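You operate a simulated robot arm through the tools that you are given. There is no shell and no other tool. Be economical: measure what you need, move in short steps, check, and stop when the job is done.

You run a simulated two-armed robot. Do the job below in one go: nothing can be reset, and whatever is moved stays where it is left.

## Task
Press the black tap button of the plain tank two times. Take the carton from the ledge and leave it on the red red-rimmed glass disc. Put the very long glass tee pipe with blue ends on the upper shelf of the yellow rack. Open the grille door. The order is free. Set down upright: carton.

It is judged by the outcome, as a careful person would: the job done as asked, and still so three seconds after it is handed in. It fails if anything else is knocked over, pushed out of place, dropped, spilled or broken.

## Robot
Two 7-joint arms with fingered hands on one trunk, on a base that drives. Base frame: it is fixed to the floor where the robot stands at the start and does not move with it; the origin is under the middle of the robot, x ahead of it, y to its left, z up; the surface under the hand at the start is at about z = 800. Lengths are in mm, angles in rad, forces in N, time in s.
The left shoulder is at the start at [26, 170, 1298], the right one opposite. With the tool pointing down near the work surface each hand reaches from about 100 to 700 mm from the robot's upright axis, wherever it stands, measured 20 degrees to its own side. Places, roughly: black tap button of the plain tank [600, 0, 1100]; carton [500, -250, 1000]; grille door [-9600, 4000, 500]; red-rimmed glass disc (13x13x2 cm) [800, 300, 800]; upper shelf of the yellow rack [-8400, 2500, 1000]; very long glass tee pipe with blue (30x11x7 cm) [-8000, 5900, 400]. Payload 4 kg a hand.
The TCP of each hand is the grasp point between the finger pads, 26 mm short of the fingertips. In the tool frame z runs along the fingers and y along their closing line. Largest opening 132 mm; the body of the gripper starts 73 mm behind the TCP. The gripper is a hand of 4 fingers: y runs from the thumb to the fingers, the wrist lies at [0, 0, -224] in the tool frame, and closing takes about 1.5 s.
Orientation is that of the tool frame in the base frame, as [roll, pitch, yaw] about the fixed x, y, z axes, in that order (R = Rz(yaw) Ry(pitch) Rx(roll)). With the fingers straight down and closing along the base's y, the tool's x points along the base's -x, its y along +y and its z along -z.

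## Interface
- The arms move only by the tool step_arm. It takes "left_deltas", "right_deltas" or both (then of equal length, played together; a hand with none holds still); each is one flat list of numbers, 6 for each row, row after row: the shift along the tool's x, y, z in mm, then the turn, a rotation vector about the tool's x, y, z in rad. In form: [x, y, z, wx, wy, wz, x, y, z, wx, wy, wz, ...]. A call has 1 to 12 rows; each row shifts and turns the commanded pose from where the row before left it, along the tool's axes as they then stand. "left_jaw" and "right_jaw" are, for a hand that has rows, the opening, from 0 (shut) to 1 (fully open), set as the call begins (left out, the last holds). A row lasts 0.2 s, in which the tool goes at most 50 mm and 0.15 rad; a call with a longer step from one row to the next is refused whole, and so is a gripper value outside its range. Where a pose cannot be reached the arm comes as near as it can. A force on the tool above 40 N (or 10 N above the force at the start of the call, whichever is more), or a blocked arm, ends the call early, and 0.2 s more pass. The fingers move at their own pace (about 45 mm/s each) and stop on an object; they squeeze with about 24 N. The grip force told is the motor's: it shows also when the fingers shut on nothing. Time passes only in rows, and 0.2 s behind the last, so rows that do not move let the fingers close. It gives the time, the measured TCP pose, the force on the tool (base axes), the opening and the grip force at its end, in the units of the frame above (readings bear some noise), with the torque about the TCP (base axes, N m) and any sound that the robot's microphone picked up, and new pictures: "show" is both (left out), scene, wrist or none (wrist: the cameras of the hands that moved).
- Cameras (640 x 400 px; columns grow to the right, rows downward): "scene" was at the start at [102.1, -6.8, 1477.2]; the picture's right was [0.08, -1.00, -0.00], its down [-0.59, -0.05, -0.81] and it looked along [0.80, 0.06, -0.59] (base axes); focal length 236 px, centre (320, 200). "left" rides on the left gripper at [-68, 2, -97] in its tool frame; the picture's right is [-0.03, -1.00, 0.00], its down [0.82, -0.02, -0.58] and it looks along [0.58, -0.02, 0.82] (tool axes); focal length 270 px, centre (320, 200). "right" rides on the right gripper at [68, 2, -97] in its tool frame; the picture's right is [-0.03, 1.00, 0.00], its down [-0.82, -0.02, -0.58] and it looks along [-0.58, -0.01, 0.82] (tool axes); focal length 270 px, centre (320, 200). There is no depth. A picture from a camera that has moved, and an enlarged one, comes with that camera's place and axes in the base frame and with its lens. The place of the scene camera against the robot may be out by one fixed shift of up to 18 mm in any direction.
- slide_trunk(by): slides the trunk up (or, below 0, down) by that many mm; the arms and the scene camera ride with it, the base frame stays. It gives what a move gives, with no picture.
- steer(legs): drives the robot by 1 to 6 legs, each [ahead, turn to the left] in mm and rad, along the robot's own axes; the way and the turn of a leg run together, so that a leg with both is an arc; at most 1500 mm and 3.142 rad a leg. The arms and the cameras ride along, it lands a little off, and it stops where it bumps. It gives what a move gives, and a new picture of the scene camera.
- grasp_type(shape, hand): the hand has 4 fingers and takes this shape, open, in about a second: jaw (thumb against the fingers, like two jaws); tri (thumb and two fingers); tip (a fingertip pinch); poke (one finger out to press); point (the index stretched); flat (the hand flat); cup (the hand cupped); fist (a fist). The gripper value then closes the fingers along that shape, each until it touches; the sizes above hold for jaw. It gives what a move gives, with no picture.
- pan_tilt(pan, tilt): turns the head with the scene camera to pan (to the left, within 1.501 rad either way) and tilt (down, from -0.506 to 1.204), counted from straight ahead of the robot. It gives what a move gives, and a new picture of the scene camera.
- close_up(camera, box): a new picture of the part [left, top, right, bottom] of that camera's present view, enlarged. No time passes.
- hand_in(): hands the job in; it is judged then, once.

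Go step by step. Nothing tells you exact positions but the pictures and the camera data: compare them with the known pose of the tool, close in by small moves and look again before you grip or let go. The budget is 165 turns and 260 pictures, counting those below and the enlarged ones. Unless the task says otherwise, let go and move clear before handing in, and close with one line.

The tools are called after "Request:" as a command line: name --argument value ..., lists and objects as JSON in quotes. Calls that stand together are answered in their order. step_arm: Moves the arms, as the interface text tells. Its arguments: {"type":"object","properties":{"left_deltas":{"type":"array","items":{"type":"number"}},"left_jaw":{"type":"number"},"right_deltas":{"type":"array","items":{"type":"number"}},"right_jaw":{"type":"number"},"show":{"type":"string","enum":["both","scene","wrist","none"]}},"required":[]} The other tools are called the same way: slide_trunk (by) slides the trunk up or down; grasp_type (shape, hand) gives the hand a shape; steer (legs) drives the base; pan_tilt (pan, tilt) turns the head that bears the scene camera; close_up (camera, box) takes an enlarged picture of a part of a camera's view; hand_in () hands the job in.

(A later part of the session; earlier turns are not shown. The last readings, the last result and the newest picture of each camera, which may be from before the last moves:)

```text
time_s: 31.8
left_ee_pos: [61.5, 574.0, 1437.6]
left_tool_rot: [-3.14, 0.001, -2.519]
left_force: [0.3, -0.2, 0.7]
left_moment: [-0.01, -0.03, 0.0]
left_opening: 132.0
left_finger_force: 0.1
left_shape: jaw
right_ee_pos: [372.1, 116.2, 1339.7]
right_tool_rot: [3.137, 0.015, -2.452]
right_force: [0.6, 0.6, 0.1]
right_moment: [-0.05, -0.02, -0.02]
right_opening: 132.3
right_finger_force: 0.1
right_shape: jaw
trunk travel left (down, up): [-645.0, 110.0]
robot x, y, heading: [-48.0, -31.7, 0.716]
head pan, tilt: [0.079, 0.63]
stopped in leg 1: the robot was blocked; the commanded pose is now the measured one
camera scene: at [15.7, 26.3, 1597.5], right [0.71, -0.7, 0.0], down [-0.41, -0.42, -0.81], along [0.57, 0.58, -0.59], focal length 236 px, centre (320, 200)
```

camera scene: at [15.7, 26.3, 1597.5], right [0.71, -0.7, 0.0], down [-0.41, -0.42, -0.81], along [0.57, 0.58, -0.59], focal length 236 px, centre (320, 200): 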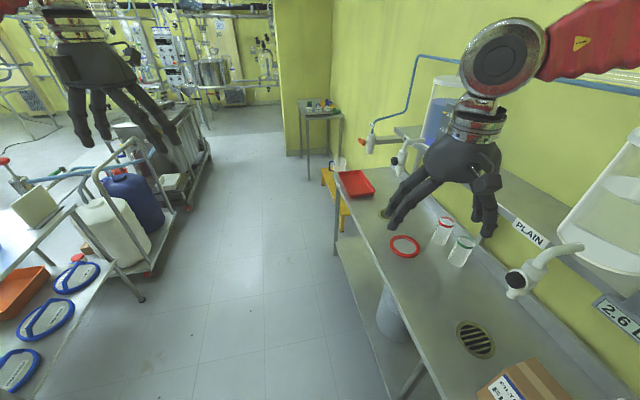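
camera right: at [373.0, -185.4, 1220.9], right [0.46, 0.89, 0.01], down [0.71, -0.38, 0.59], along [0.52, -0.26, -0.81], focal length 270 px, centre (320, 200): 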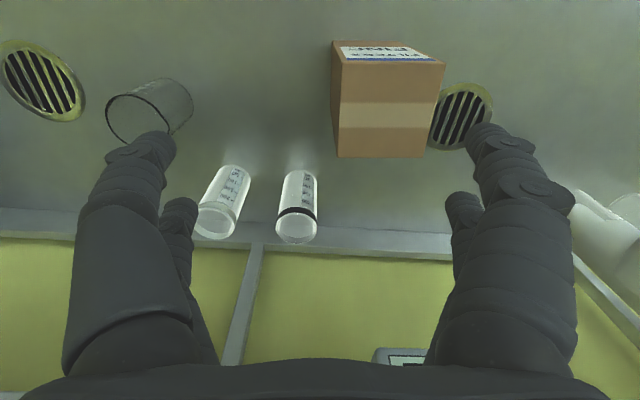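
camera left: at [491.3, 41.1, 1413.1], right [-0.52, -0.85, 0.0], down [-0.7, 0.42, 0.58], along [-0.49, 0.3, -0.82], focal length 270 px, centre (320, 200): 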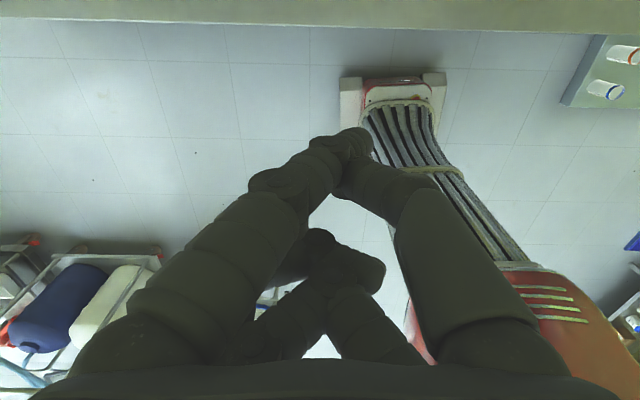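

Something blocked the turn. I look right and left to see what.

Request:
pan_tilt --pan -0.9 --tilt 0.75

Request:
pan_tilt --pan 1.2 --tilt 0.75

```text
time_s: 33.1
left_ee_pos: [64.9, 572.3, 1437.9]
left_tool_rot: [-3.14, 0.001, -2.52]
left_force: [0.6, -0.4, -0.1]
left_moment: [-0.02, -0.03, -0.03]
left_opening: 131.9
left_finger_force: 0.1
left_shape: jaw
right_ee_pos: [375.3, 115.8, 1339.7]
right_tool_rot: [3.137, 0.013, -2.454]
right_force: [0.6, 0.5, -0.5]
right_moment: [-0.04, 0.02, -0.01]
right_opening: 132.1
right_finger_force: 0.0
right_shape: jaw
trunk travel left (down, up): [-645.0, 110.0]
robot x, y, heading: [-48.9, -27.8, 0.717]
head pan, tilt: [-0.901, 0.75]
camera scene: at [38.3, -52.6, 1587.3], right [-0.18, -0.98, 0.0], down [-0.67, 0.12, -0.73], along [0.72, -0.13, -0.68], focal length 236 px, centre (320, 200)
```

scene: 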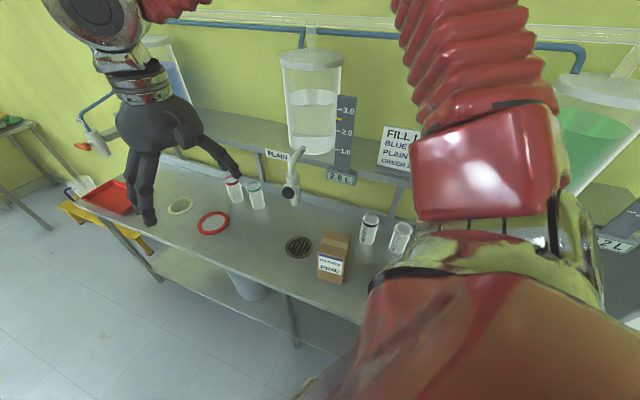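

```text
time_s: 35.1
left_ee_pos: [64.5, 572.5, 1437.8]
left_tool_rot: [-3.138, 0.001, -2.518]
left_force: [-0.1, 0.8, -0.4]
left_moment: [0.02, 0.02, 0.03]
left_opening: 132.2
left_finger_force: 0.2
left_shape: jaw
right_ee_pos: [373.5, 116.3, 1340.3]
right_tool_rot: [3.136, 0.017, -2.455]
right_force: [0.3, -0.9, 1.0]
right_moment: [-0.02, 0.0, -0.01]
right_opening: 131.9
right_finger_force: 0.0
right_shape: jaw
trunk travel left (down, up): [-645.0, 110.0]
robot x, y, heading: [-48.8, -32.0, 0.717]
head pan, tilt: [1.201, 0.75]
camera scene: at [-71.9, 40.5, 1587.3], right [0.94, 0.34, 0.0], down [0.23, -0.64, -0.73], along [-0.25, 0.69, -0.68], focal length 236 px, centre (320, 200)
```

scene: 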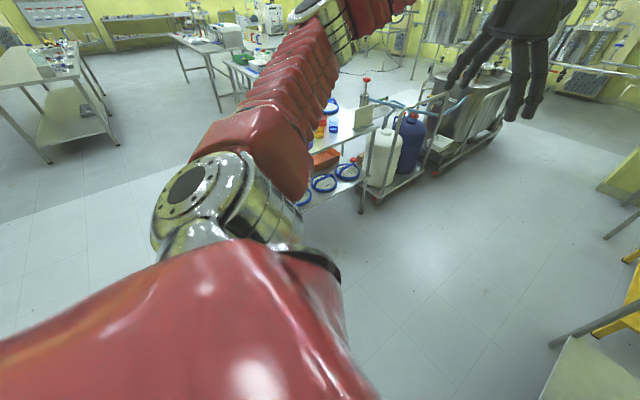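

The left side is clear. I look far to the right, at the arm and anything it might touch.

Request:
pan_tilt --pan -1.3 --tilt 0.3

Request:
pan_tilt --pan -0.4 --tilt 0.1

```text
time_s: 37.4
left_ee_pos: [63.6, 573.9, 1436.7]
left_tool_rot: [-3.138, 0.001, -2.519]
left_force: [0.1, -0.5, -0.2]
left_moment: [0.0, -0.01, 0.03]
left_opening: 132.0
left_finger_force: 0.0
left_shape: jaw
right_ee_pos: [374.7, 116.4, 1339.5]
right_tool_rot: [3.136, 0.016, -2.453]
right_force: [-0.1, -0.1, 0.3]
right_moment: [0.02, -0.01, 0.0]
right_opening: 131.8
right_finger_force: 0.1
right_shape: jaw
trunk travel left (down, up): [-645.0, 110.0]
robot x, y, heading: [-50.1, -32.4, 0.717]
head pan, tilt: [-1.3, 0.3]
camera scene: at [34.3, -88.8, 1627.7], right [-0.55, -0.83, 0.0], down [-0.25, 0.16, -0.96], along [0.8, -0.53, -0.3], focal length 236 px, centre (320, 200)
```

scene: 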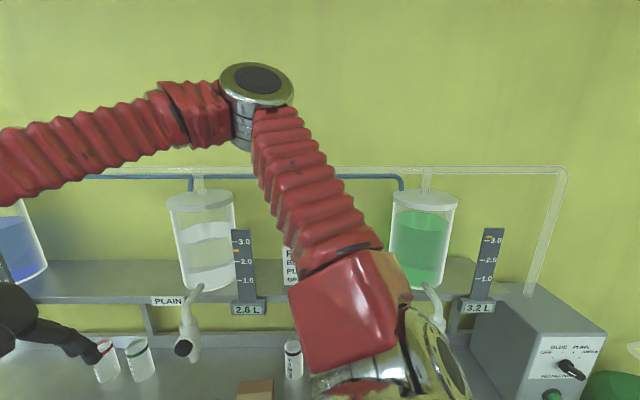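

```text
time_s: 38.6
left_ee_pos: [62.6, 572.3, 1438.5]
left_tool_rot: [-3.14, 0.001, -2.519]
left_force: [0.4, 0.4, -0.3]
left_moment: [-0.02, -0.01, -0.01]
left_opening: 131.9
left_finger_force: 0.1
left_shape: jaw
right_ee_pos: [373.8, 116.7, 1340.1]
right_tool_rot: [3.136, 0.015, -2.455]
right_force: [0.2, -0.3, 0.2]
right_moment: [0.04, -0.02, 0.0]
right_opening: 132.1
right_finger_force: 0.0
right_shape: jaw
trunk travel left (down, up): [-645.0, 110.0]
robot x, y, heading: [-51.0, -33.4, 0.715]
head pan, tilt: [-0.4, 0.099]
camera scene: at [43.8, -8.8, 1646.3], right [0.31, -0.95, 0.0], down [-0.1, -0.03, -0.99], along [0.95, 0.31, -0.1], focal length 236 px, centre (320, 200)
```

scene: 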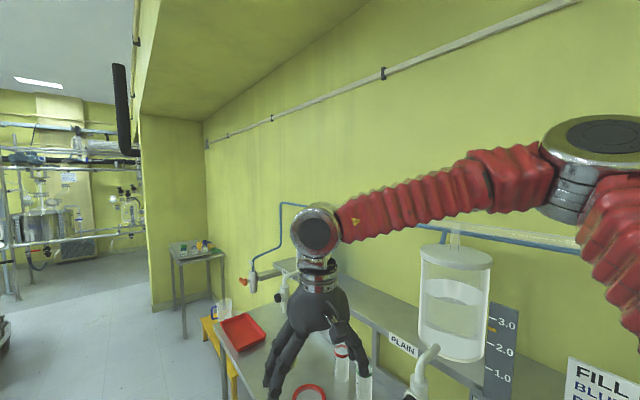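

I see no contact anywhere. I try a small further turn to test.

Request:
steer --legs '[[0, 0.17]]'

```text
time_s: 39.7
left_ee_pos: [-39.1, 583.6, 1438.2]
left_tool_rot: [-3.141, 0.001, -2.349]
left_force: [-0.8, -0.1, 0.1]
left_moment: [0.01, 0.0, -0.02]
left_opening: 132.2
left_finger_force: 0.0
left_shape: jaw
right_ee_pos: [343.6, 185.9, 1340.8]
right_tool_rot: [3.136, 0.015, -2.284]
right_force: [-0.8, 0.1, 0.5]
right_moment: [0.01, -0.02, -0.02]
right_opening: 132.2
right_finger_force: 0.1
right_shape: jaw
trunk travel left (down, up): [-645.0, 110.0]
robot x, y, heading: [-43.5, -35.9, 0.894]
head pan, tilt: [-0.4, 0.099]
camera scene: at [43.3, 1.8, 1646.4], right [0.47, -0.88, 0.0], down [-0.09, -0.05, -0.99], along [0.88, 0.47, -0.1], focal length 236 px, centre (320, 200)
```

scene: 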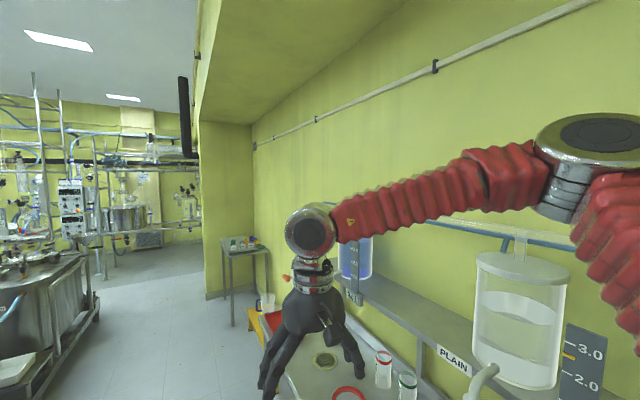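

That worked; the earlier stop was a stall. I drive along the bench and turn to face it.

Request:
steer --legs '[[235, 0], [0, -0.7], [0, -0.65]]'

Request:
pan_tilt --pan 0.0 --tilt 0.75

```text
time_s: 44.7
left_ee_pos: [645.9, 463.9, 1439.2]
left_tool_rot: [3.14, 0.003, 2.907]
left_force: [0.9, -0.6, 0.2]
left_moment: [0.04, 0.02, 0.01]
left_opening: 132.0
left_finger_force: 0.0
left_shape: jaw
right_ee_pos: [501.4, -67.6, 1339.7]
right_tool_rot: [3.134, 0.016, 2.973]
right_force: [1.0, -0.4, 0.1]
right_moment: [0.07, 0.0, -0.01]
right_opening: 131.9
right_finger_force: 0.1
right_shape: jaw
trunk travel left (down, up): [-645.0, 110.0]
robot x, y, heading: [115.7, 202.1, -0.173]
head pan, tilt: [-0.4, 0.099]
stopped in leg 3: the robot was blocked; the commanded pose is now the measured one
camera scene: at [202.2, 132.0, 1646.2], right [-0.54, -0.84, 0.0], down [-0.08, 0.06, -0.99], along [0.84, -0.54, -0.1], focal length 236 px, centre (320, 200)
```

scene: 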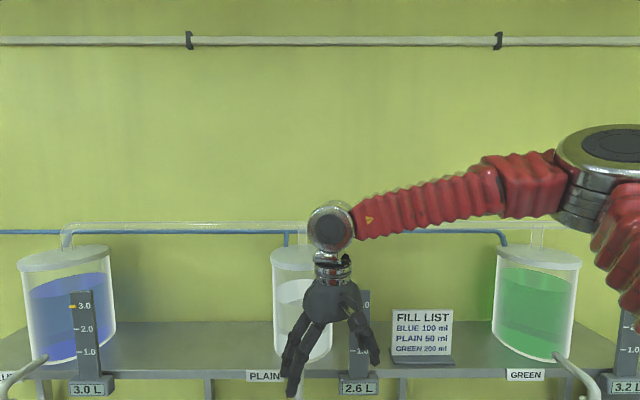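

```text
time_s: 45.8
left_ee_pos: [644.7, 466.2, 1440.0]
left_tool_rot: [-3.14, 0.002, 2.907]
left_force: [0.3, -0.1, -0.4]
left_moment: [-0.01, 0.02, -0.02]
left_opening: 131.9
left_finger_force: 0.0
left_shape: jaw
right_ee_pos: [501.0, -65.3, 1340.8]
right_tool_rot: [3.136, 0.014, 2.973]
right_force: [-0.6, -0.1, -0.4]
right_moment: [0.02, -0.02, -0.02]
right_opening: 132.2
right_finger_force: 0.1
right_shape: jaw
trunk travel left (down, up): [-645.0, 110.0]
robot x, y, heading: [115.4, 196.8, -0.174]
head pan, tilt: [0.0, 0.75]
camera scene: at [206.0, 169.6, 1587.3], right [-0.17, -0.98, 0.0], down [-0.67, 0.12, -0.73], along [0.72, -0.13, -0.68], focal length 236 px, centre (320, 200)
```

scene: 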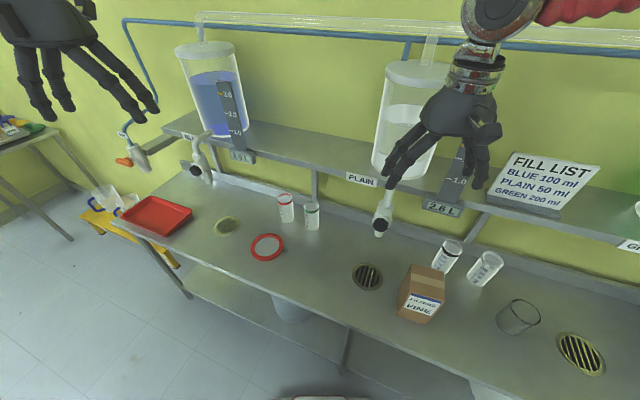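

It stopped again short of the turn, with nothing visible touching. I try again with a smaller turn, as that worked before.

Request:
steer --legs '[[0, -0.15], [0, -0.14]]'

```text
time_s: 47.5
left_ee_pos: [699.9, 305.1, 1439.6]
left_tool_rot: [-3.14, 0.003, 2.617]
left_force: [0.0, 0.1, -1.6]
left_moment: [0.02, 0.01, 0.01]
left_opening: 132.0
left_finger_force: 0.1
left_shape: jaw
right_ee_pos: [410.3, -165.0, 1341.6]
right_tool_rot: [3.137, 0.016, 2.682]
right_force: [-0.6, 0.0, 0.3]
right_moment: [0.01, -0.02, -0.01]
right_opening: 132.2
right_finger_force: 0.1
right_shape: jaw
trunk travel left (down, up): [-645.0, 110.0]
robot x, y, heading: [123.4, 215.0, -0.474]
head pan, tilt: [0.0, 0.75]
camera scene: at [205.5, 157.8, 1587.3], right [-0.45, -0.89, 0.0], down [-0.61, 0.31, -0.73], along [0.65, -0.33, -0.68], focal length 236 px, centre (320, 200)
```

scene: 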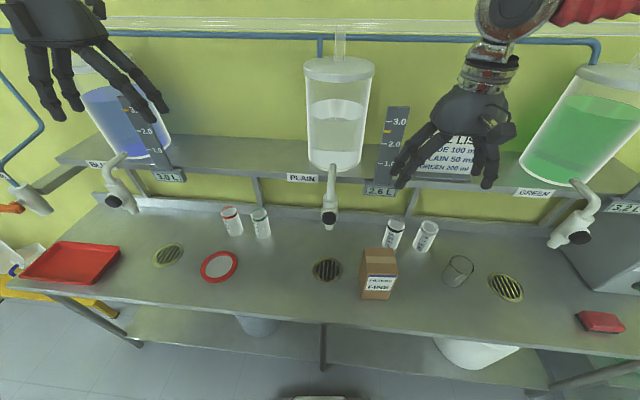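

Now square to the bench with the carton at [484, -179] relative to me. I bring the right hand down over it in moderate steps.

Request:
step_arm --right_deltas '[-7, 3.5, 20, 0, 0, 0, -7, 3.5, 28, 0, 0, 0, -7, 3.5, 28, 0, 0, 0, -7, 3.5, 28, 0, 0, 0, -7, 3.5, 28, 0, 0, 0, -7, 3.5, 28, 0, 0, 0, -7, 3.5, 28, 0, 0, 0, -7, 3.5, 28, 0, 0, 0]'

```text
time_s: 49.3
left_ee_pos: [701.2, 303.7, 1439.1]
left_tool_rot: [-3.141, 0.002, 2.616]
left_force: [-0.5, 0.0, 0.5]
left_moment: [0.03, -0.05, 0.0]
left_opening: 131.9
left_finger_force: 0.0
left_shape: jaw
right_ee_pos: [470.9, -169.1, 1130.3]
right_tool_rot: [3.136, 0.015, 2.682]
right_force: [-0.7, -0.1, -0.3]
right_moment: [0.02, 0.01, -0.02]
right_opening: 131.9
right_finger_force: 0.1
right_shape: jaw
right hand out of reach, approached as far as the arm can: row 8
trunk travel left (down, up): [-645.0, 110.0]
robot x, y, heading: [128.5, 212.9, -0.462]
head pan, tilt: [0.0, 0.75]
camera scene: at [206.6, 157.4, 1587.2], right [-0.45, -0.89, 0.0], down [-0.61, 0.31, -0.73], along [0.65, -0.33, -0.68], focal length 236 px, centre (320, 200)
camera right: at [408.5, -137.0, 1225.4], right [0.47, 0.89, 0.01], down [0.71, -0.38, 0.59], along [0.52, -0.27, -0.81], focal length 270 px, centre (320, 200)
```

scene: 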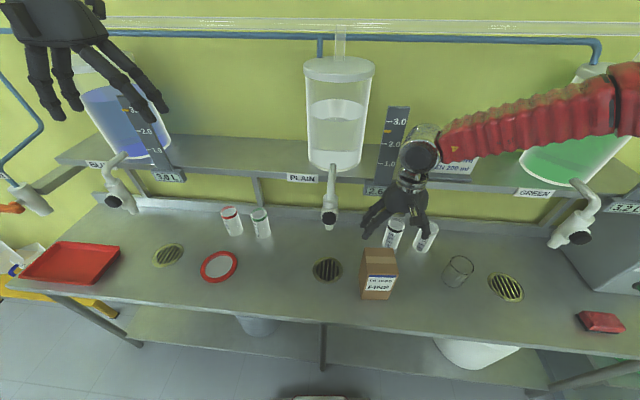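
right: 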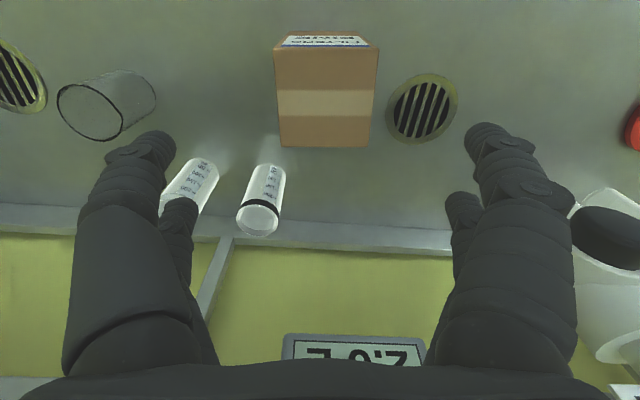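

Aligned within a few mm. I shift 6 mm and use the trunk to lower straight down, since the arm pose itself is near its limit.

Request:
step_arm --right_deltas '[6, 5, 0, 0, 0, 0]' --show "none"

Request:
slide_trunk --by -105

Request:
close_up --camera "right" --box '[0, 0, 640, 400]'

Request:
close_up --camera "scene" --box '[280, 100, 520, 320]'

```text
time_s: 49.7
left_ee_pos: [700.1, 304.8, 1439.6]
left_tool_rot: [-3.141, 0.002, 2.616]
left_force: [-0.1, -0.3, 0.8]
left_moment: [-0.01, 0.02, 0.01]
left_opening: 132.0
left_finger_force: 0.1
left_shape: jaw
right_ee_pos: [467.1, -163.3, 1130.9]
right_tool_rot: [3.135, 0.016, 2.683]
right_force: [-0.2, -0.5, -0.1]
right_moment: [0.0, -0.01, -0.04]
right_opening: 132.0
right_finger_force: 0.2
right_shape: jaw
trunk travel left (down, up): [-645.0, 110.0]
robot x, y, heading: [124.9, 217.6, -0.468]
head pan, tilt: [0.0, 0.75]
```

```text
time_s: 51.1
left_ee_pos: [699.6, 304.7, 1335.4]
left_tool_rot: [-3.14, 0.003, 2.619]
left_force: [-0.4, -0.3, 0.2]
left_moment: [0.0, -0.02, -0.02]
left_opening: 132.0
left_finger_force: 0.0
left_shape: jaw
right_ee_pos: [467.7, -161.0, 1026.7]
right_tool_rot: [3.135, 0.017, 2.683]
right_force: [0.1, 0.2, 0.8]
right_moment: [0.02, -0.02, 0.02]
right_opening: 131.9
right_finger_force: 0.0
right_shape: jaw
trunk travel left (down, up): [-540.0, 215.0]
robot x, y, heading: [124.9, 217.0, -0.462]
head pan, tilt: [0.0, 0.75]
```

```text
1.00 times, centred on (320, 200) of right (not enlarged: the box is as wide or as high as the picture)
camera zoom: at [405.2, -128.6, 1122.0], right [0.47, 0.89, 0.01], down [0.71, -0.38, 0.59], along [0.52, -0.27, -0.81], focal length 270 px, centre (320, 200)
```

zoom: 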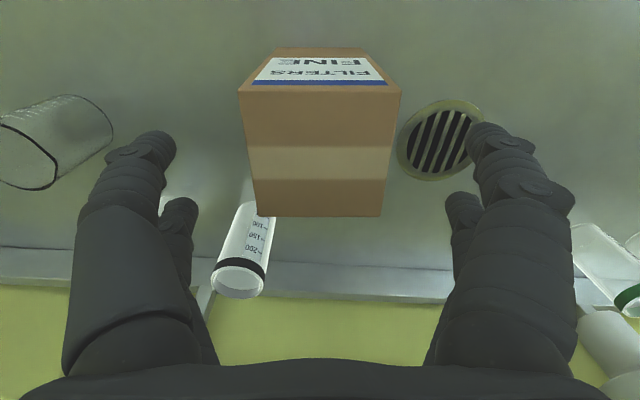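

```text
1.82 times, centred on (400, 210) of scene
camera zoom: at [210.5, 155.7, 1482.2], right [-0.45, -0.89, 0.0], down [-0.61, 0.31, -0.73], along [0.65, -0.33, -0.68], focal length 428 px, centre (174, 182)
```

zoom: 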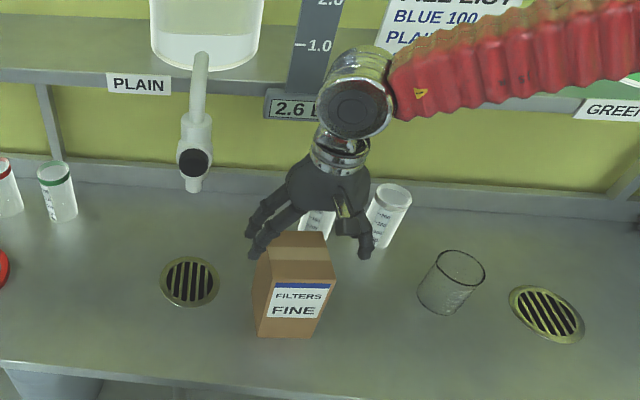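

Carton centred between the fingers; I nudge 8 mm deeper, lower 110 mm with the trunk, then check.

Request:
step_arm --right_deltas '[-8, -1, 0, 0, 0, 0]' --show "none"

Request:
slide_trunk --by -105

Request:
close_up --camera "right" --box '[0, 0, 640, 400]'

Request:
close_up --camera "scene" --box '[280, 80, 520, 300]'

```text
time_s: 51.5
left_ee_pos: [699.5, 304.6, 1334.2]
left_tool_rot: [-3.139, 0.001, 2.618]
left_force: [-0.1, -0.4, 0.2]
left_moment: [-0.02, -0.01, -0.03]
left_opening: 131.7
left_finger_force: 0.1
left_shape: jaw
right_ee_pos: [473.3, -165.9, 1026.5]
right_tool_rot: [3.137, 0.013, 2.682]
right_force: [0.4, 0.1, -0.7]
right_moment: [-0.01, 0.04, -0.02]
right_opening: 131.9
right_finger_force: 0.0
right_shape: jaw
trunk travel left (down, up): [-540.0, 215.0]
robot x, y, heading: [125.4, 212.3, -0.461]
head pan, tilt: [0.0, 0.75]
```

```text
time_s: 53.0
left_ee_pos: [697.7, 305.0, 1230.8]
left_tool_rot: [-3.14, 0.001, 2.616]
left_force: [-0.5, 0.3, 0.2]
left_moment: [0.0, 0.01, 0.04]
left_opening: 131.8
left_finger_force: 0.1
left_shape: jaw
right_ee_pos: [476.4, -165.3, 927.6]
right_tool_rot: [3.133, 0.025, 2.683]
right_force: [-3.3, 0.3, 12.8]
right_moment: [-0.16, 0.0, -0.04]
right_opening: 131.8
right_finger_force: 0.1
right_shape: jaw
trunk travel left (down, up): [-435.0, 320.0]
robot x, y, heading: [122.6, 214.1, -0.464]
head pan, tilt: [0.0, 0.75]
stopped: the force on the tool passed its limit at 41 N (the readings are from after the stop); the commanded pose is now the measured one
```

```text
1.00 times, centred on (320, 200) of right (not enlarged: the box is as wide or as high as the picture)
camera zoom: at [413.4, -132.9, 1022.1], right [0.47, 0.89, 0.01], down [0.71, -0.38, 0.6], along [0.53, -0.27, -0.8], focal length 270 px, centre (320, 200)
```

zoom: 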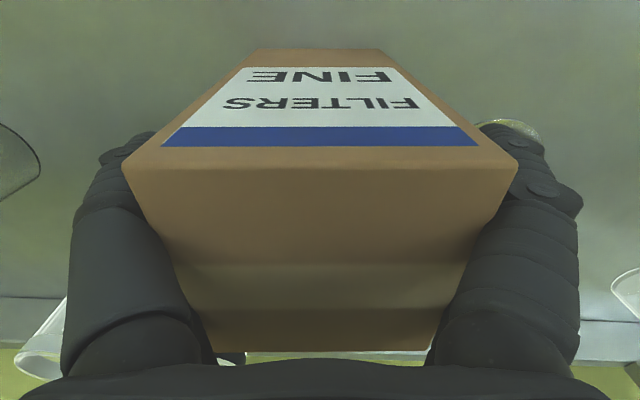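

```text
1.82 times, centred on (400, 190) of scene
camera zoom: at [222.0, 149.9, 1376.9], right [-0.45, -0.89, 0.0], down [-0.61, 0.31, -0.73], along [0.65, -0.33, -0.68], focal length 428 px, centre (174, 218)
```

zoom: 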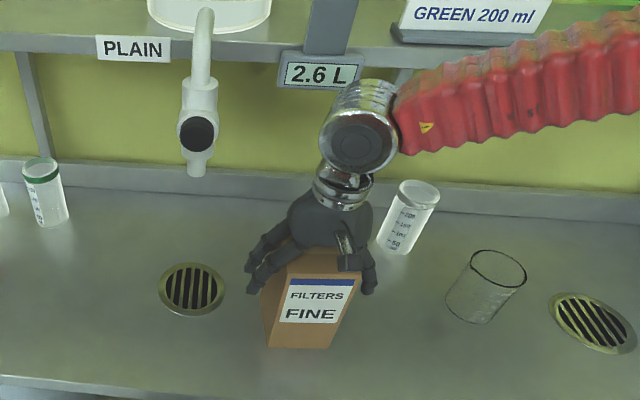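

The palm has just touched the carton top. I lift a few mm to relieve it, then close.

Request:
step_arm --right_deltas '[0, 0, -8, 0, 0, 0]' --show "none"

Request:
step_arm --right_deltas '[0, 0, 0, 0, 0, 0, 0, 0, 0, 0, 0, 0, 0, 0, 0, 0, 0, 0, 0, 0, 0, 0, 0, 0, 0, 0, 0, 0, 0, 0, 0, 0, 0, 0, 0, 0, 0, 0, 0, 0, 0, 0, 0, 0, 0, 0, 0, 0]' --right_jaw 0 --show "wrist"

```text
time_s: 53.4
left_ee_pos: [700.0, 304.1, 1231.5]
left_tool_rot: [-3.138, 0.002, 2.617]
left_force: [0.4, 0.5, -0.3]
left_moment: [-0.01, -0.04, 0.03]
left_opening: 131.9
left_finger_force: 0.0
left_shape: jaw
right_ee_pos: [475.9, -165.9, 931.6]
right_tool_rot: [3.134, 0.021, 2.683]
right_force: [-0.6, 0.3, 0.5]
right_moment: [-0.03, -0.02, -0.01]
right_opening: 132.2
right_finger_force: 0.0
right_shape: jaw
trunk travel left (down, up): [-435.0, 320.0]
robot x, y, heading: [126.9, 215.6, -0.464]
head pan, tilt: [0.0, 0.75]
```

```text
time_s: 55.2
left_ee_pos: [700.9, 305.6, 1231.9]
left_tool_rot: [-3.139, 0.001, 2.617]
left_force: [-1.0, 0.3, 0.6]
left_moment: [-0.01, 0.01, 0.03]
left_opening: 131.9
left_finger_force: 0.1
left_shape: jaw
right_ee_pos: [476.0, -164.8, 933.3]
right_tool_rot: [3.136, 0.022, 2.682]
right_force: [-0.3, -0.6, 0.6]
right_moment: [-0.05, -0.02, 0.01]
right_opening: 83.9
right_finger_force: 24.1
right_shape: jaw
trunk travel left (down, up): [-435.0, 320.0]
robot x, y, heading: [123.6, 211.1, -0.463]
head pan, tilt: [0.0, 0.75]
camera right: at [413.5, -133.0, 1028.4], right [0.47, 0.89, 0.01], down [0.71, -0.38, 0.6], along [0.53, -0.27, -0.8], focal length 270 px, centre (320, 200)
```

right: 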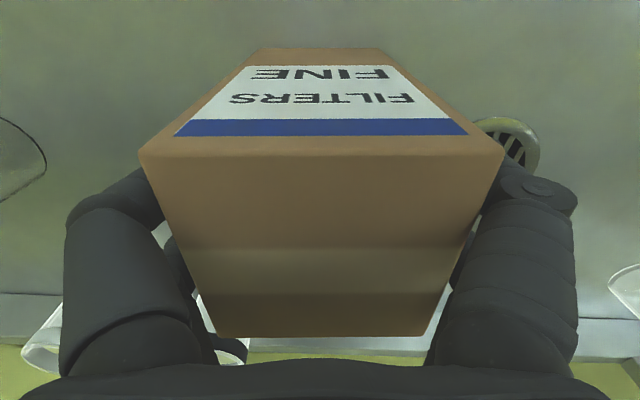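

Carton gripped (84 mm, 24 N). I lift it with the trunk and pull the left hand in before driving.

Request:
slide_trunk --by 150

Request:
step_arm --left_deltas '[10, 0, 0, 0, 0, 0, 20, 0, 0, 0, 0, 0, 20, 0, 0, 0, 0, 0, 20, 0, 0, 0, 0, 0, 20, 0, 0, 0, 0, 0, 20, 0, 0, 0, 0, 0, 20, 0, 0, 0, 0, 0]' --show "scene"

```text
time_s: 56.9
left_ee_pos: [700.5, 304.5, 1380.2]
left_tool_rot: [-3.137, 0.002, 2.618]
left_force: [0.7, 0.0, 0.4]
left_moment: [0.0, -0.03, 0.02]
left_opening: 132.2
left_finger_force: 0.1
left_shape: jaw
right_ee_pos: [476.3, -166.3, 1082.4]
right_tool_rot: [3.134, 0.021, 2.684]
right_force: [-0.2, 0.5, -2.2]
right_moment: [0.01, -0.02, -0.01]
right_opening: 83.9
right_finger_force: 24.1
right_shape: jaw
trunk travel left (down, up): [-585.0, 170.0]
robot x, y, heading: [128.0, 213.6, -0.468]
head pan, tilt: [0.0, 0.75]
```

```text
time_s: 58.5
left_ee_pos: [588.0, 371.3, 1382.3]
left_tool_rot: [-3.14, 0.003, 2.617]
left_force: [0.7, 0.3, 0.0]
left_moment: [0.02, -0.02, 0.02]
left_opening: 132.0
left_finger_force: 0.1
left_shape: jaw
right_ee_pos: [477.3, -165.7, 1084.2]
right_tool_rot: [3.134, 0.022, 2.684]
right_force: [-0.1, -0.3, -2.8]
right_moment: [-0.01, -0.03, 0.02]
right_opening: 83.6
right_finger_force: 24.2
right_shape: jaw
trunk travel left (down, up): [-585.0, 170.0]
robot x, y, heading: [126.5, 213.3, -0.466]
head pan, tilt: [0.0, 0.75]
camera scene: at [207.4, 157.5, 1527.7], right [-0.45, -0.89, 0.0], down [-0.61, 0.31, -0.73], along [0.65, -0.33, -0.68], focal length 236 px, centre (320, 200)
```

scene: 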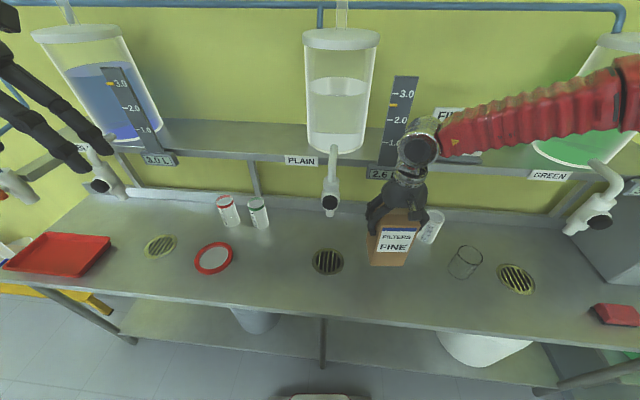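

Carton lifted securely. Now back away 200 mm, turn, go along the bench and turn back.

Request:
steer --legs '[[-200, 0], [0, 0.5], [0, 0.48], [0, 0.45]]'

```text
time_s: 62.2
left_ee_pos: [255.1, 678.4, 1382.0]
left_tool_rot: [-3.136, 0.005, -3.121]
left_force: [0.4, 1.3, -0.7]
left_moment: [0.0, -0.01, 0.01]
left_opening: 131.7
left_finger_force: 0.2
left_shape: jaw
right_ee_pos: [434.4, 154.0, 1089.4]
right_tool_rot: [3.114, 0.037, -3.058]
right_force: [0.2, 1.4, -1.5]
right_moment: [0.0, 0.01, -0.01]
right_opening: 83.8
right_finger_force: 24.0
right_shape: jaw
trunk travel left (down, up): [-585.0, 170.0]
robot x, y, heading: [-56.3, 278.3, 0.08]
head pan, tilt: [0.0, 0.75]
stopped in leg 3: the robot was blocked; the commanded pose is now the measured one
camera scene: at [35.4, 273.7, 1527.7], right [0.08, -1.0, 0.0], down [-0.68, -0.05, -0.73], along [0.73, 0.06, -0.68], focal length 236 px, centre (320, 200)
```

scene: 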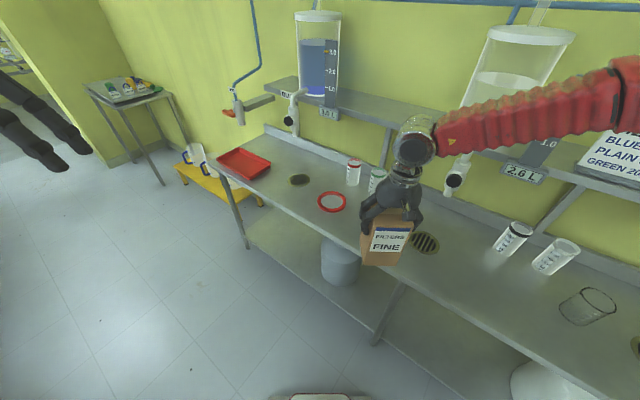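

Stalled again briefly without contact forces. I continue with the turn.

Request:
steer --legs '[[0, 0.3]]'

Request:
steer --legs '[[0, 0.3], [0, 0.28]]'

```text
time_s: 63.7
left_ee_pos: [122.8, 753.5, 1382.1]
left_tool_rot: [-3.137, 0.003, -2.817]
left_force: [-0.7, -0.1, 0.9]
left_moment: [0.01, 0.02, 0.01]
left_opening: 131.9
left_finger_force: 0.0
left_shape: jaw
right_ee_pos: [449.0, 298.7, 1092.2]
right_tool_rot: [3.098, 0.045, -2.753]
right_force: [0.0, 0.0, -1.8]
right_moment: [-0.03, 0.04, 0.01]
right_opening: 84.0
right_finger_force: 23.9
right_shape: jaw
trunk travel left (down, up): [-585.0, 170.0]
robot x, y, heading: [-48.0, 261.9, 0.386]
head pan, tilt: [0.0, 0.75]
camera scene: at [36.6, 285.8, 1527.7], right [0.38, -0.93, 0.0], down [-0.63, -0.26, -0.73], along [0.68, 0.27, -0.68], focal length 236 px, centre (320, 200)
```

scene: 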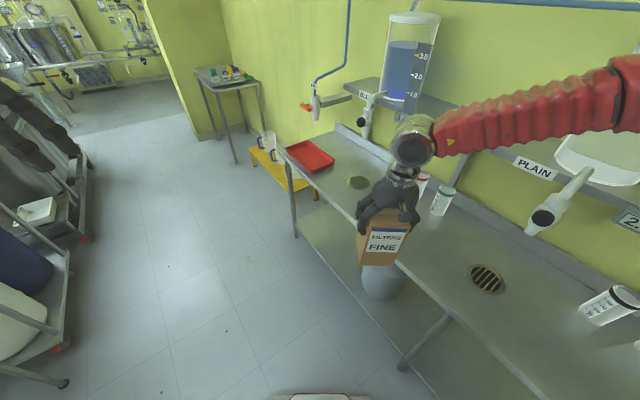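

```text
time_s: 65.9
left_ee_pos: [-107.6, 780.9, 1383.7]
left_tool_rot: [-3.137, 0.005, -2.356]
left_force: [0.3, 0.7, 0.0]
left_moment: [-0.05, 0.0, 0.03]
left_opening: 131.9
left_finger_force: 0.1
left_shape: jaw
right_ee_pos: [388.3, 506.9, 1098.5]
right_tool_rot: [3.078, 0.055, -2.295]
right_force: [0.1, 0.9, -2.5]
right_moment: [-0.03, -0.02, 0.0]
right_opening: 84.0
right_finger_force: 23.6
right_shape: jaw
trunk travel left (down, up): [-585.0, 170.0]
robot x, y, heading: [-29.7, 246.2, 0.846]
head pan, tilt: [0.0, 0.75]
stopped in leg 2: the robot was blocked; the commanded pose is now the measured one
camera scene: at [30.0, 309.3, 1527.7], right [0.75, -0.66, 0.0], down [-0.45, -0.51, -0.73], along [0.49, 0.55, -0.68], focal length 236 px, centre (320, 200)
```

scene: 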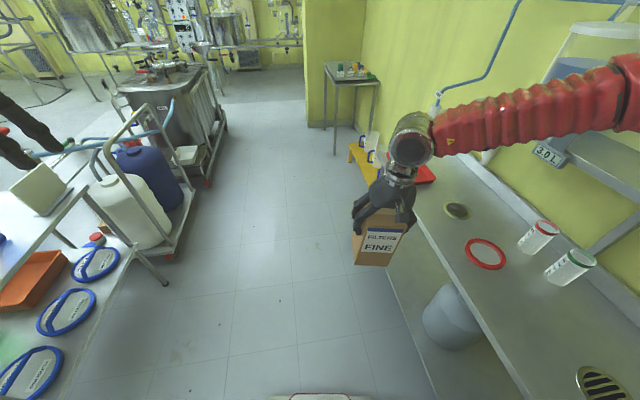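

The carton still held. I finish the turn and drive along the bench.

Request:
steer --legs '[[0, 0.12], [544, 0]]'

Request:
steer --legs '[[0, -0.5]]'

Request:
steer --legs '[[0, -0.5]]'

```text
time_s: 69.7
left_ee_pos: [149.6, 1219.3, 1384.2]
left_tool_rot: [-3.138, 0.003, -2.246]
left_force: [-0.5, 0.3, 0.3]
left_moment: [-0.02, 0.0, -0.02]
left_opening: 132.0
left_finger_force: 0.0
left_shape: jaw
right_ee_pos: [673.8, 1003.5, 1098.8]
right_tool_rot: [3.076, 0.056, -2.183]
right_force: [0.1, 0.0, -1.6]
right_moment: [0.0, 0.01, 0.01]
right_opening: 84.0
right_finger_force: 23.9
right_shape: jaw
trunk travel left (down, up): [-585.0, 170.0]
robot x, y, heading: [284.8, 700.3, 0.957]
head pan, tilt: [0.0, 0.75]
camera scene: at [337.0, 767.0, 1527.7], right [0.82, -0.58, 0.0], down [-0.39, -0.56, -0.73], along [0.42, 0.6, -0.68], focal length 236 px, centre (320, 200)
```

scene: 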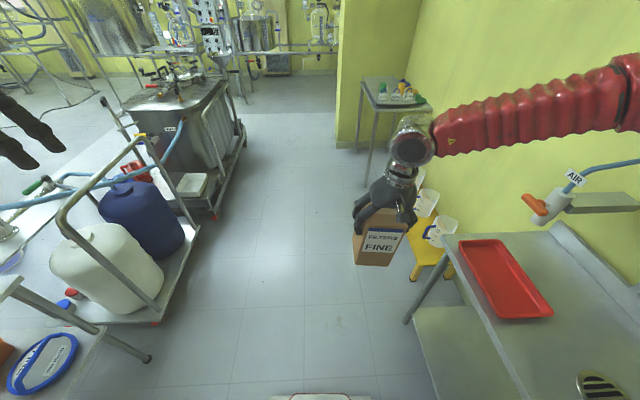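

```text
time_s: 71.7
left_ee_pos: [415.6, 1219.7, 1385.8]
left_tool_rot: [-3.138, 0.003, -2.752]
left_force: [0.1, 0.0, 0.7]
left_moment: [0.0, 0.0, 0.02]
left_opening: 132.2
left_finger_force: 0.1
left_shape: jaw
right_ee_pos: [770.1, 776.2, 1098.1]
right_tool_rot: [3.079, 0.057, -2.686]
right_force: [0.8, 0.3, -1.9]
right_moment: [-0.04, -0.01, 0.02]
right_opening: 83.9
right_finger_force: 24.2
right_shape: jaw
trunk travel left (down, up): [-585.0, 170.0]
robot x, y, heading: [273.1, 723.9, 0.448]
head pan, tilt: [0.0, 0.75]
camera scene: at [355.6, 752.2, 1527.6], right [0.43, -0.9, 0.0], down [-0.61, -0.3, -0.73], along [0.66, 0.32, -0.68], focal length 236 px, centre (320, 200)
```

scene: 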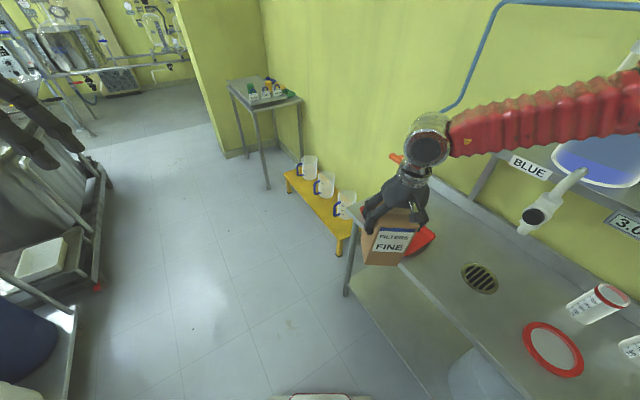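

```text
time_s: 73.7
left_ee_pos: [640.6, 1086.9, 1384.6]
left_tool_rot: [-3.138, 0.003, 3.026]
left_force: [0.3, 1.0, -0.5]
left_moment: [-0.04, 0.01, -0.03]
left_opening: 132.0
left_finger_force: 0.0
left_shape: jaw
right_ee_pos: [734.4, 525.8, 1100.3]
right_tool_rot: [3.077, 0.056, 3.089]
right_force: [-0.1, 0.4, -2.5]
right_moment: [-0.02, 0.03, 0.02]
right_opening: 83.7
right_finger_force: 24.0
right_shape: jaw
trunk travel left (down, up): [-585.0, 170.0]
robot x, y, heading: [274.0, 749.0, -0.056]
head pan, tilt: [0.0, 0.75]
camera scene: at [368.5, 730.3, 1527.7], right [-0.06, -1.0, 0.0], down [-0.68, 0.04, -0.73], along [0.73, -0.04, -0.68], focal length 236 px, centre (320, 200)
```

scene: 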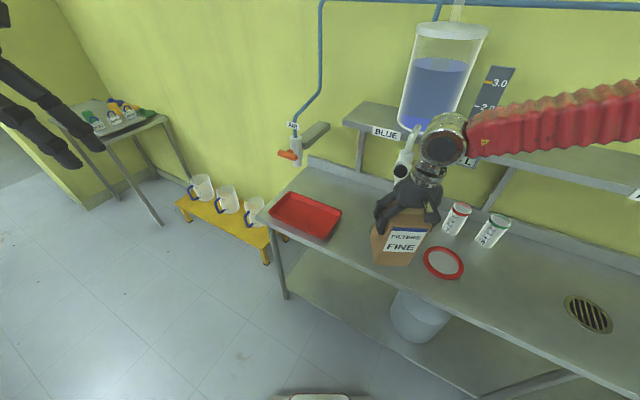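

Nearly there. I complete the turn to face the bench, then remeasure the disc.

Request:
steer --legs '[[0, -0.38]]'

Request:
close_up --camera "scene" --box '[260, 160, 460, 320]'

Request:
close_up --camera "right" --box '[0, 0, 640, 400]'

```text
time_s: 75.4
left_ee_pos: [742.1, 924.6, 1384.5]
left_tool_rot: [-3.137, 0.003, 2.646]
left_force: [0.1, -0.7, 0.2]
left_moment: [0.01, 0.03, 0.01]
left_opening: 132.0
left_finger_force: 0.0
left_shape: jaw
right_ee_pos: [623.3, 371.4, 1099.7]
right_tool_rot: [3.076, 0.055, 2.708]
right_force: [0.7, 1.0, -3.0]
right_moment: [-0.01, 0.01, 0.02]
right_opening: 83.9
right_finger_force: 23.7
right_shape: jaw
trunk travel left (down, up): [-585.0, 170.0]
robot x, y, heading: [287.9, 766.7, -0.438]
head pan, tilt: [0.0, 0.75]
camera scene: at [371.0, 710.9, 1527.6], right [-0.42, -0.91, 0.0], down [-0.62, 0.29, -0.73], along [0.66, -0.31, -0.68], focal length 236 px, centre (320, 200)
```

scene: 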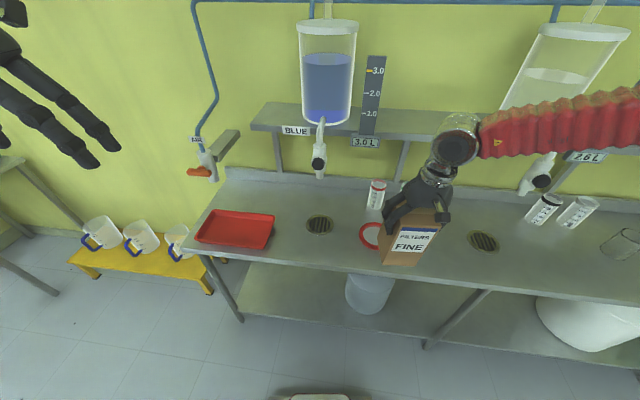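

```text
2.50 times, centred on (360, 240) of scene
camera zoom: at [371.0, 710.9, 1527.6], right [-0.42, -0.91, 0.0], down [-0.62, 0.29, -0.73], along [0.66, -0.31, -0.68], focal length 589 px, centre (220, 100)
```

zoom: 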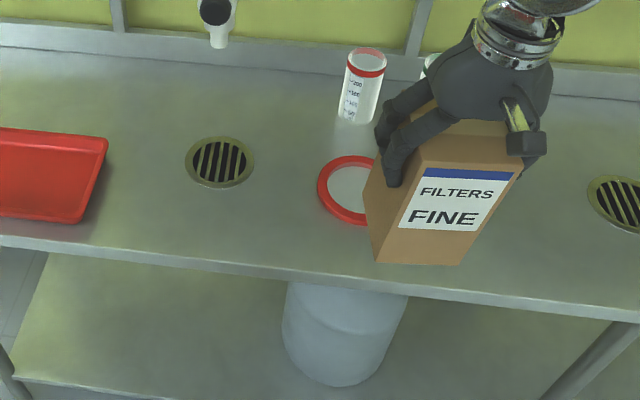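

```text
1.00 times, centred on (320, 200) of right (not enlarged: the box is as wide or as high as the picture)
camera zoom: at [553.9, 397.7, 1193.0], right [0.44, 0.9, 0.07], down [0.69, -0.38, 0.62], along [0.58, -0.23, -0.78], focal length 270 px, centre (320, 200)
```

zoom: 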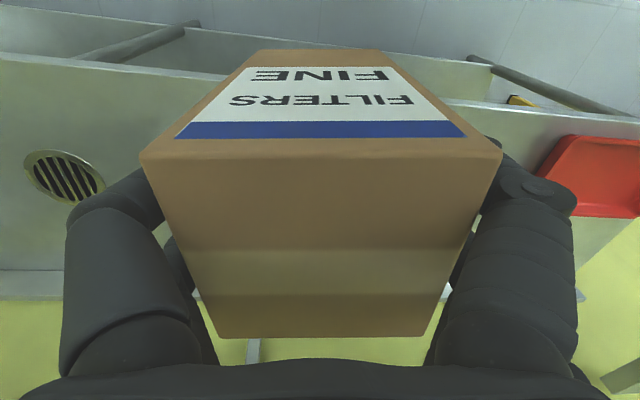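

The disc lies about 185 mm further ahead. I straighten the slightly drifted hand and roll forward most of the way.

Request:
step_arm --right_deltas '[0, 0, 0, 0.029, 0.017, 0, 0, 0, 0, 0.029, 0.016, 0]' --show "none"

Request:
steer --legs '[[140, 0]]'

Request:
close_up --camera "scene" --box '[260, 120, 480, 320]'

```text
time_s: 76.0
left_ee_pos: [741.3, 925.5, 1386.6]
left_tool_rot: [-3.139, 0.004, 2.646]
left_force: [-1.3, -0.3, 0.1]
left_moment: [0.06, 0.0, 0.01]
left_opening: 132.0
left_finger_force: 0.1
left_shape: jaw
right_ee_pos: [622.4, 371.0, 1100.0]
right_tool_rot: [3.136, 0.024, 2.708]
right_force: [0.1, -0.2, -2.2]
right_moment: [-0.01, 0.03, -0.03]
right_opening: 83.8
right_finger_force: 23.8
right_shape: jaw
trunk travel left (down, up): [-585.0, 170.0]
robot x, y, heading: [284.8, 767.8, -0.434]
head pan, tilt: [0.0, 0.75]
```

```text
time_s: 77.3
left_ee_pos: [870.9, 864.6, 1386.5]
left_tool_rot: [-3.137, 0.004, 2.643]
left_force: [0.0, 0.6, -0.3]
left_moment: [0.06, 0.06, 0.01]
left_opening: 132.1
left_finger_force: 0.0
left_shape: jaw
right_ee_pos: [750.1, 309.7, 1100.6]
right_tool_rot: [3.134, 0.024, 2.707]
right_force: [0.8, 0.5, -2.5]
right_moment: [0.01, 0.03, 0.0]
right_opening: 83.7
right_finger_force: 23.7
right_shape: jaw
trunk travel left (down, up): [-585.0, 170.0]
robot x, y, heading: [413.7, 706.7, -0.437]
head pan, tilt: [0.0, 0.75]
camera scene: at [500.0, 651.3, 1527.6], right [-0.42, -0.91, 0.0], down [-0.62, 0.29, -0.73], along [0.66, -0.31, -0.68], focal length 236 px, centre (320, 200)
```

scene: 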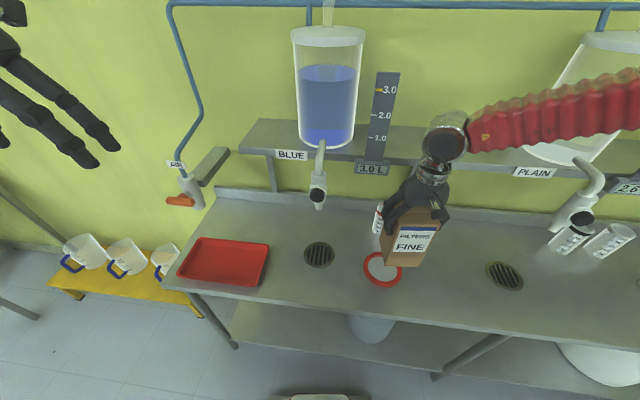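

```text
2.00 times, centred on (370, 220) of scene
camera zoom: at [500.0, 651.3, 1527.6], right [-0.42, -0.91, 0.0], down [-0.62, 0.29, -0.73], along [0.66, -0.31, -0.68], focal length 471 px, centre (220, 160)
```

zoom: 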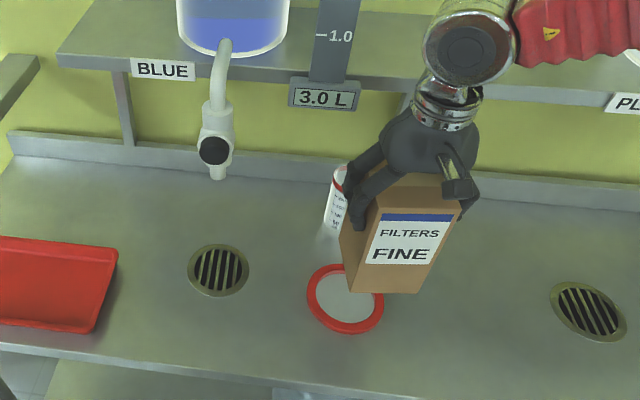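

Disc centre computes to [787, 292], 39 mm ahead and 3 mm left of the carton. I roll on and check.

Request:
steer --legs '[[39, 0]]'

Request:
slide_trunk --by -100

Request:
close_up --camera "scene" --box '[290, 120, 510, 320]'

```text
time_s: 78.2
left_ee_pos: [905.4, 847.2, 1387.8]
left_tool_rot: [-3.139, 0.004, 2.643]
left_force: [0.2, -0.1, -0.9]
left_moment: [0.02, -0.01, 0.0]
left_opening: 132.0
left_finger_force: 0.0
left_shape: jaw
right_ee_pos: [785.3, 294.7, 1101.8]
right_tool_rot: [3.136, 0.024, 2.708]
right_force: [0.1, 0.7, -2.7]
right_moment: [0.03, 0.0, 0.04]
right_opening: 83.7
right_finger_force: 24.2
right_shape: jaw
trunk travel left (down, up): [-585.0, 170.0]
robot x, y, heading: [448.3, 691.0, -0.439]
head pan, tilt: [0.0, 0.75]
camera scene: at [533.3, 635.6, 1527.8], right [-0.42, -0.91, 0.0], down [-0.62, 0.29, -0.73], along [0.66, -0.31, -0.68], focal length 236 px, centre (320, 200)
```

scene: 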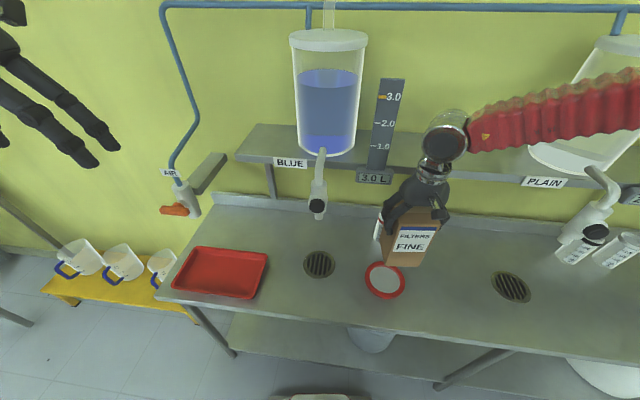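

```text
time_s: 79.6
left_ee_pos: [905.6, 849.1, 1287.5]
left_tool_rot: [-3.139, 0.005, 2.642]
left_force: [-0.4, -0.9, 0.0]
left_moment: [-0.03, 0.02, 0.0]
left_opening: 132.1
left_finger_force: 0.1
left_shape: jaw
right_ee_pos: [784.9, 294.0, 1003.0]
right_tool_rot: [3.134, 0.026, 2.707]
right_force: [-0.3, 0.5, -1.7]
right_moment: [-0.01, 0.0, 0.03]
right_opening: 83.8
right_finger_force: 23.7
right_shape: jaw
trunk travel left (down, up): [-485.0, 270.0]
robot x, y, heading: [450.3, 690.9, -0.436]
head pan, tilt: [0.0, 0.75]
```

```text
2.00 times, centred on (400, 220) of scene
camera zoom: at [541.5, 631.9, 1427.4], right [-0.42, -0.91, 0.0], down [-0.62, 0.29, -0.73], along [0.66, -0.31, -0.68], focal length 471 px, centre (160, 160)
```

zoom: 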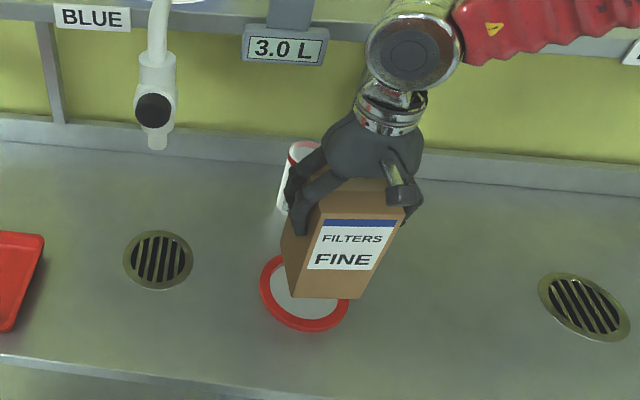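

Carton bottom sits within ~7 mm of the disc centre. I shift 6 mm left and lower to just above, then ease down until contact.

Request:
step_arm --right_deltas '[0, 6, 0, 0, 0, 0]' --show "none"

Request:
slide_trunk --by -38

Request:
close_up --camera "scene" --box '[290, 120, 510, 320]'

```text
time_s: 80.0
left_ee_pos: [904.9, 847.6, 1287.4]
left_tool_rot: [-3.139, 0.006, 2.644]
left_force: [-0.3, -0.2, -1.2]
left_moment: [-0.05, -0.01, 0.01]
left_opening: 131.9
left_finger_force: 0.1
left_shape: jaw
right_ee_pos: [787.5, 299.1, 1001.7]
right_tool_rot: [3.135, 0.023, 2.707]
right_force: [-0.7, 0.0, -2.9]
right_moment: [0.01, 0.06, 0.01]
right_opening: 83.7
right_finger_force: 24.0
right_shape: jaw
trunk travel left (down, up): [-485.0, 270.0]
robot x, y, heading: [449.6, 689.8, -0.436]
head pan, tilt: [0.0, 0.75]
```

```text
time_s: 80.8
left_ee_pos: [905.5, 847.5, 1250.1]
left_tool_rot: [-3.136, 0.005, 2.642]
left_force: [0.6, 0.4, -0.4]
left_moment: [-0.03, -0.02, -0.01]
left_opening: 131.7
left_finger_force: 0.0
left_shape: jaw
right_ee_pos: [788.5, 299.6, 964.4]
right_tool_rot: [3.135, 0.024, 2.706]
right_force: [0.4, 1.0, -1.5]
right_moment: [0.03, 0.01, -0.01]
right_opening: 83.9
right_finger_force: 24.0
right_shape: jaw
trunk travel left (down, up): [-447.0, 308.0]
robot x, y, heading: [451.7, 690.6, -0.442]
head pan, tilt: [0.0, 0.75]
```

```text
2.00 times, centred on (400, 220) of scene
camera zoom: at [547.3, 629.0, 1389.0], right [-0.42, -0.91, 0.0], down [-0.62, 0.29, -0.73], along [0.66, -0.31, -0.68], focal length 471 px, centre (160, 160)
```

zoom: 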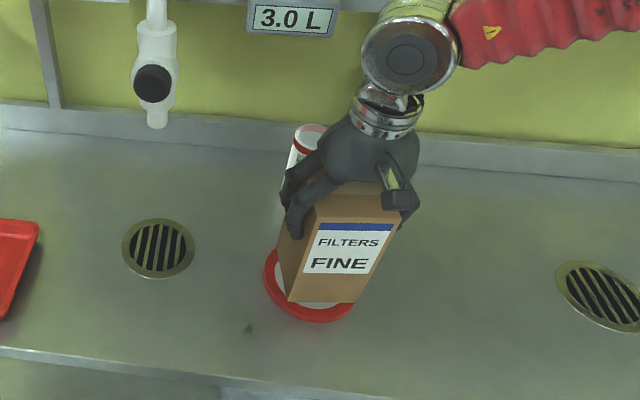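

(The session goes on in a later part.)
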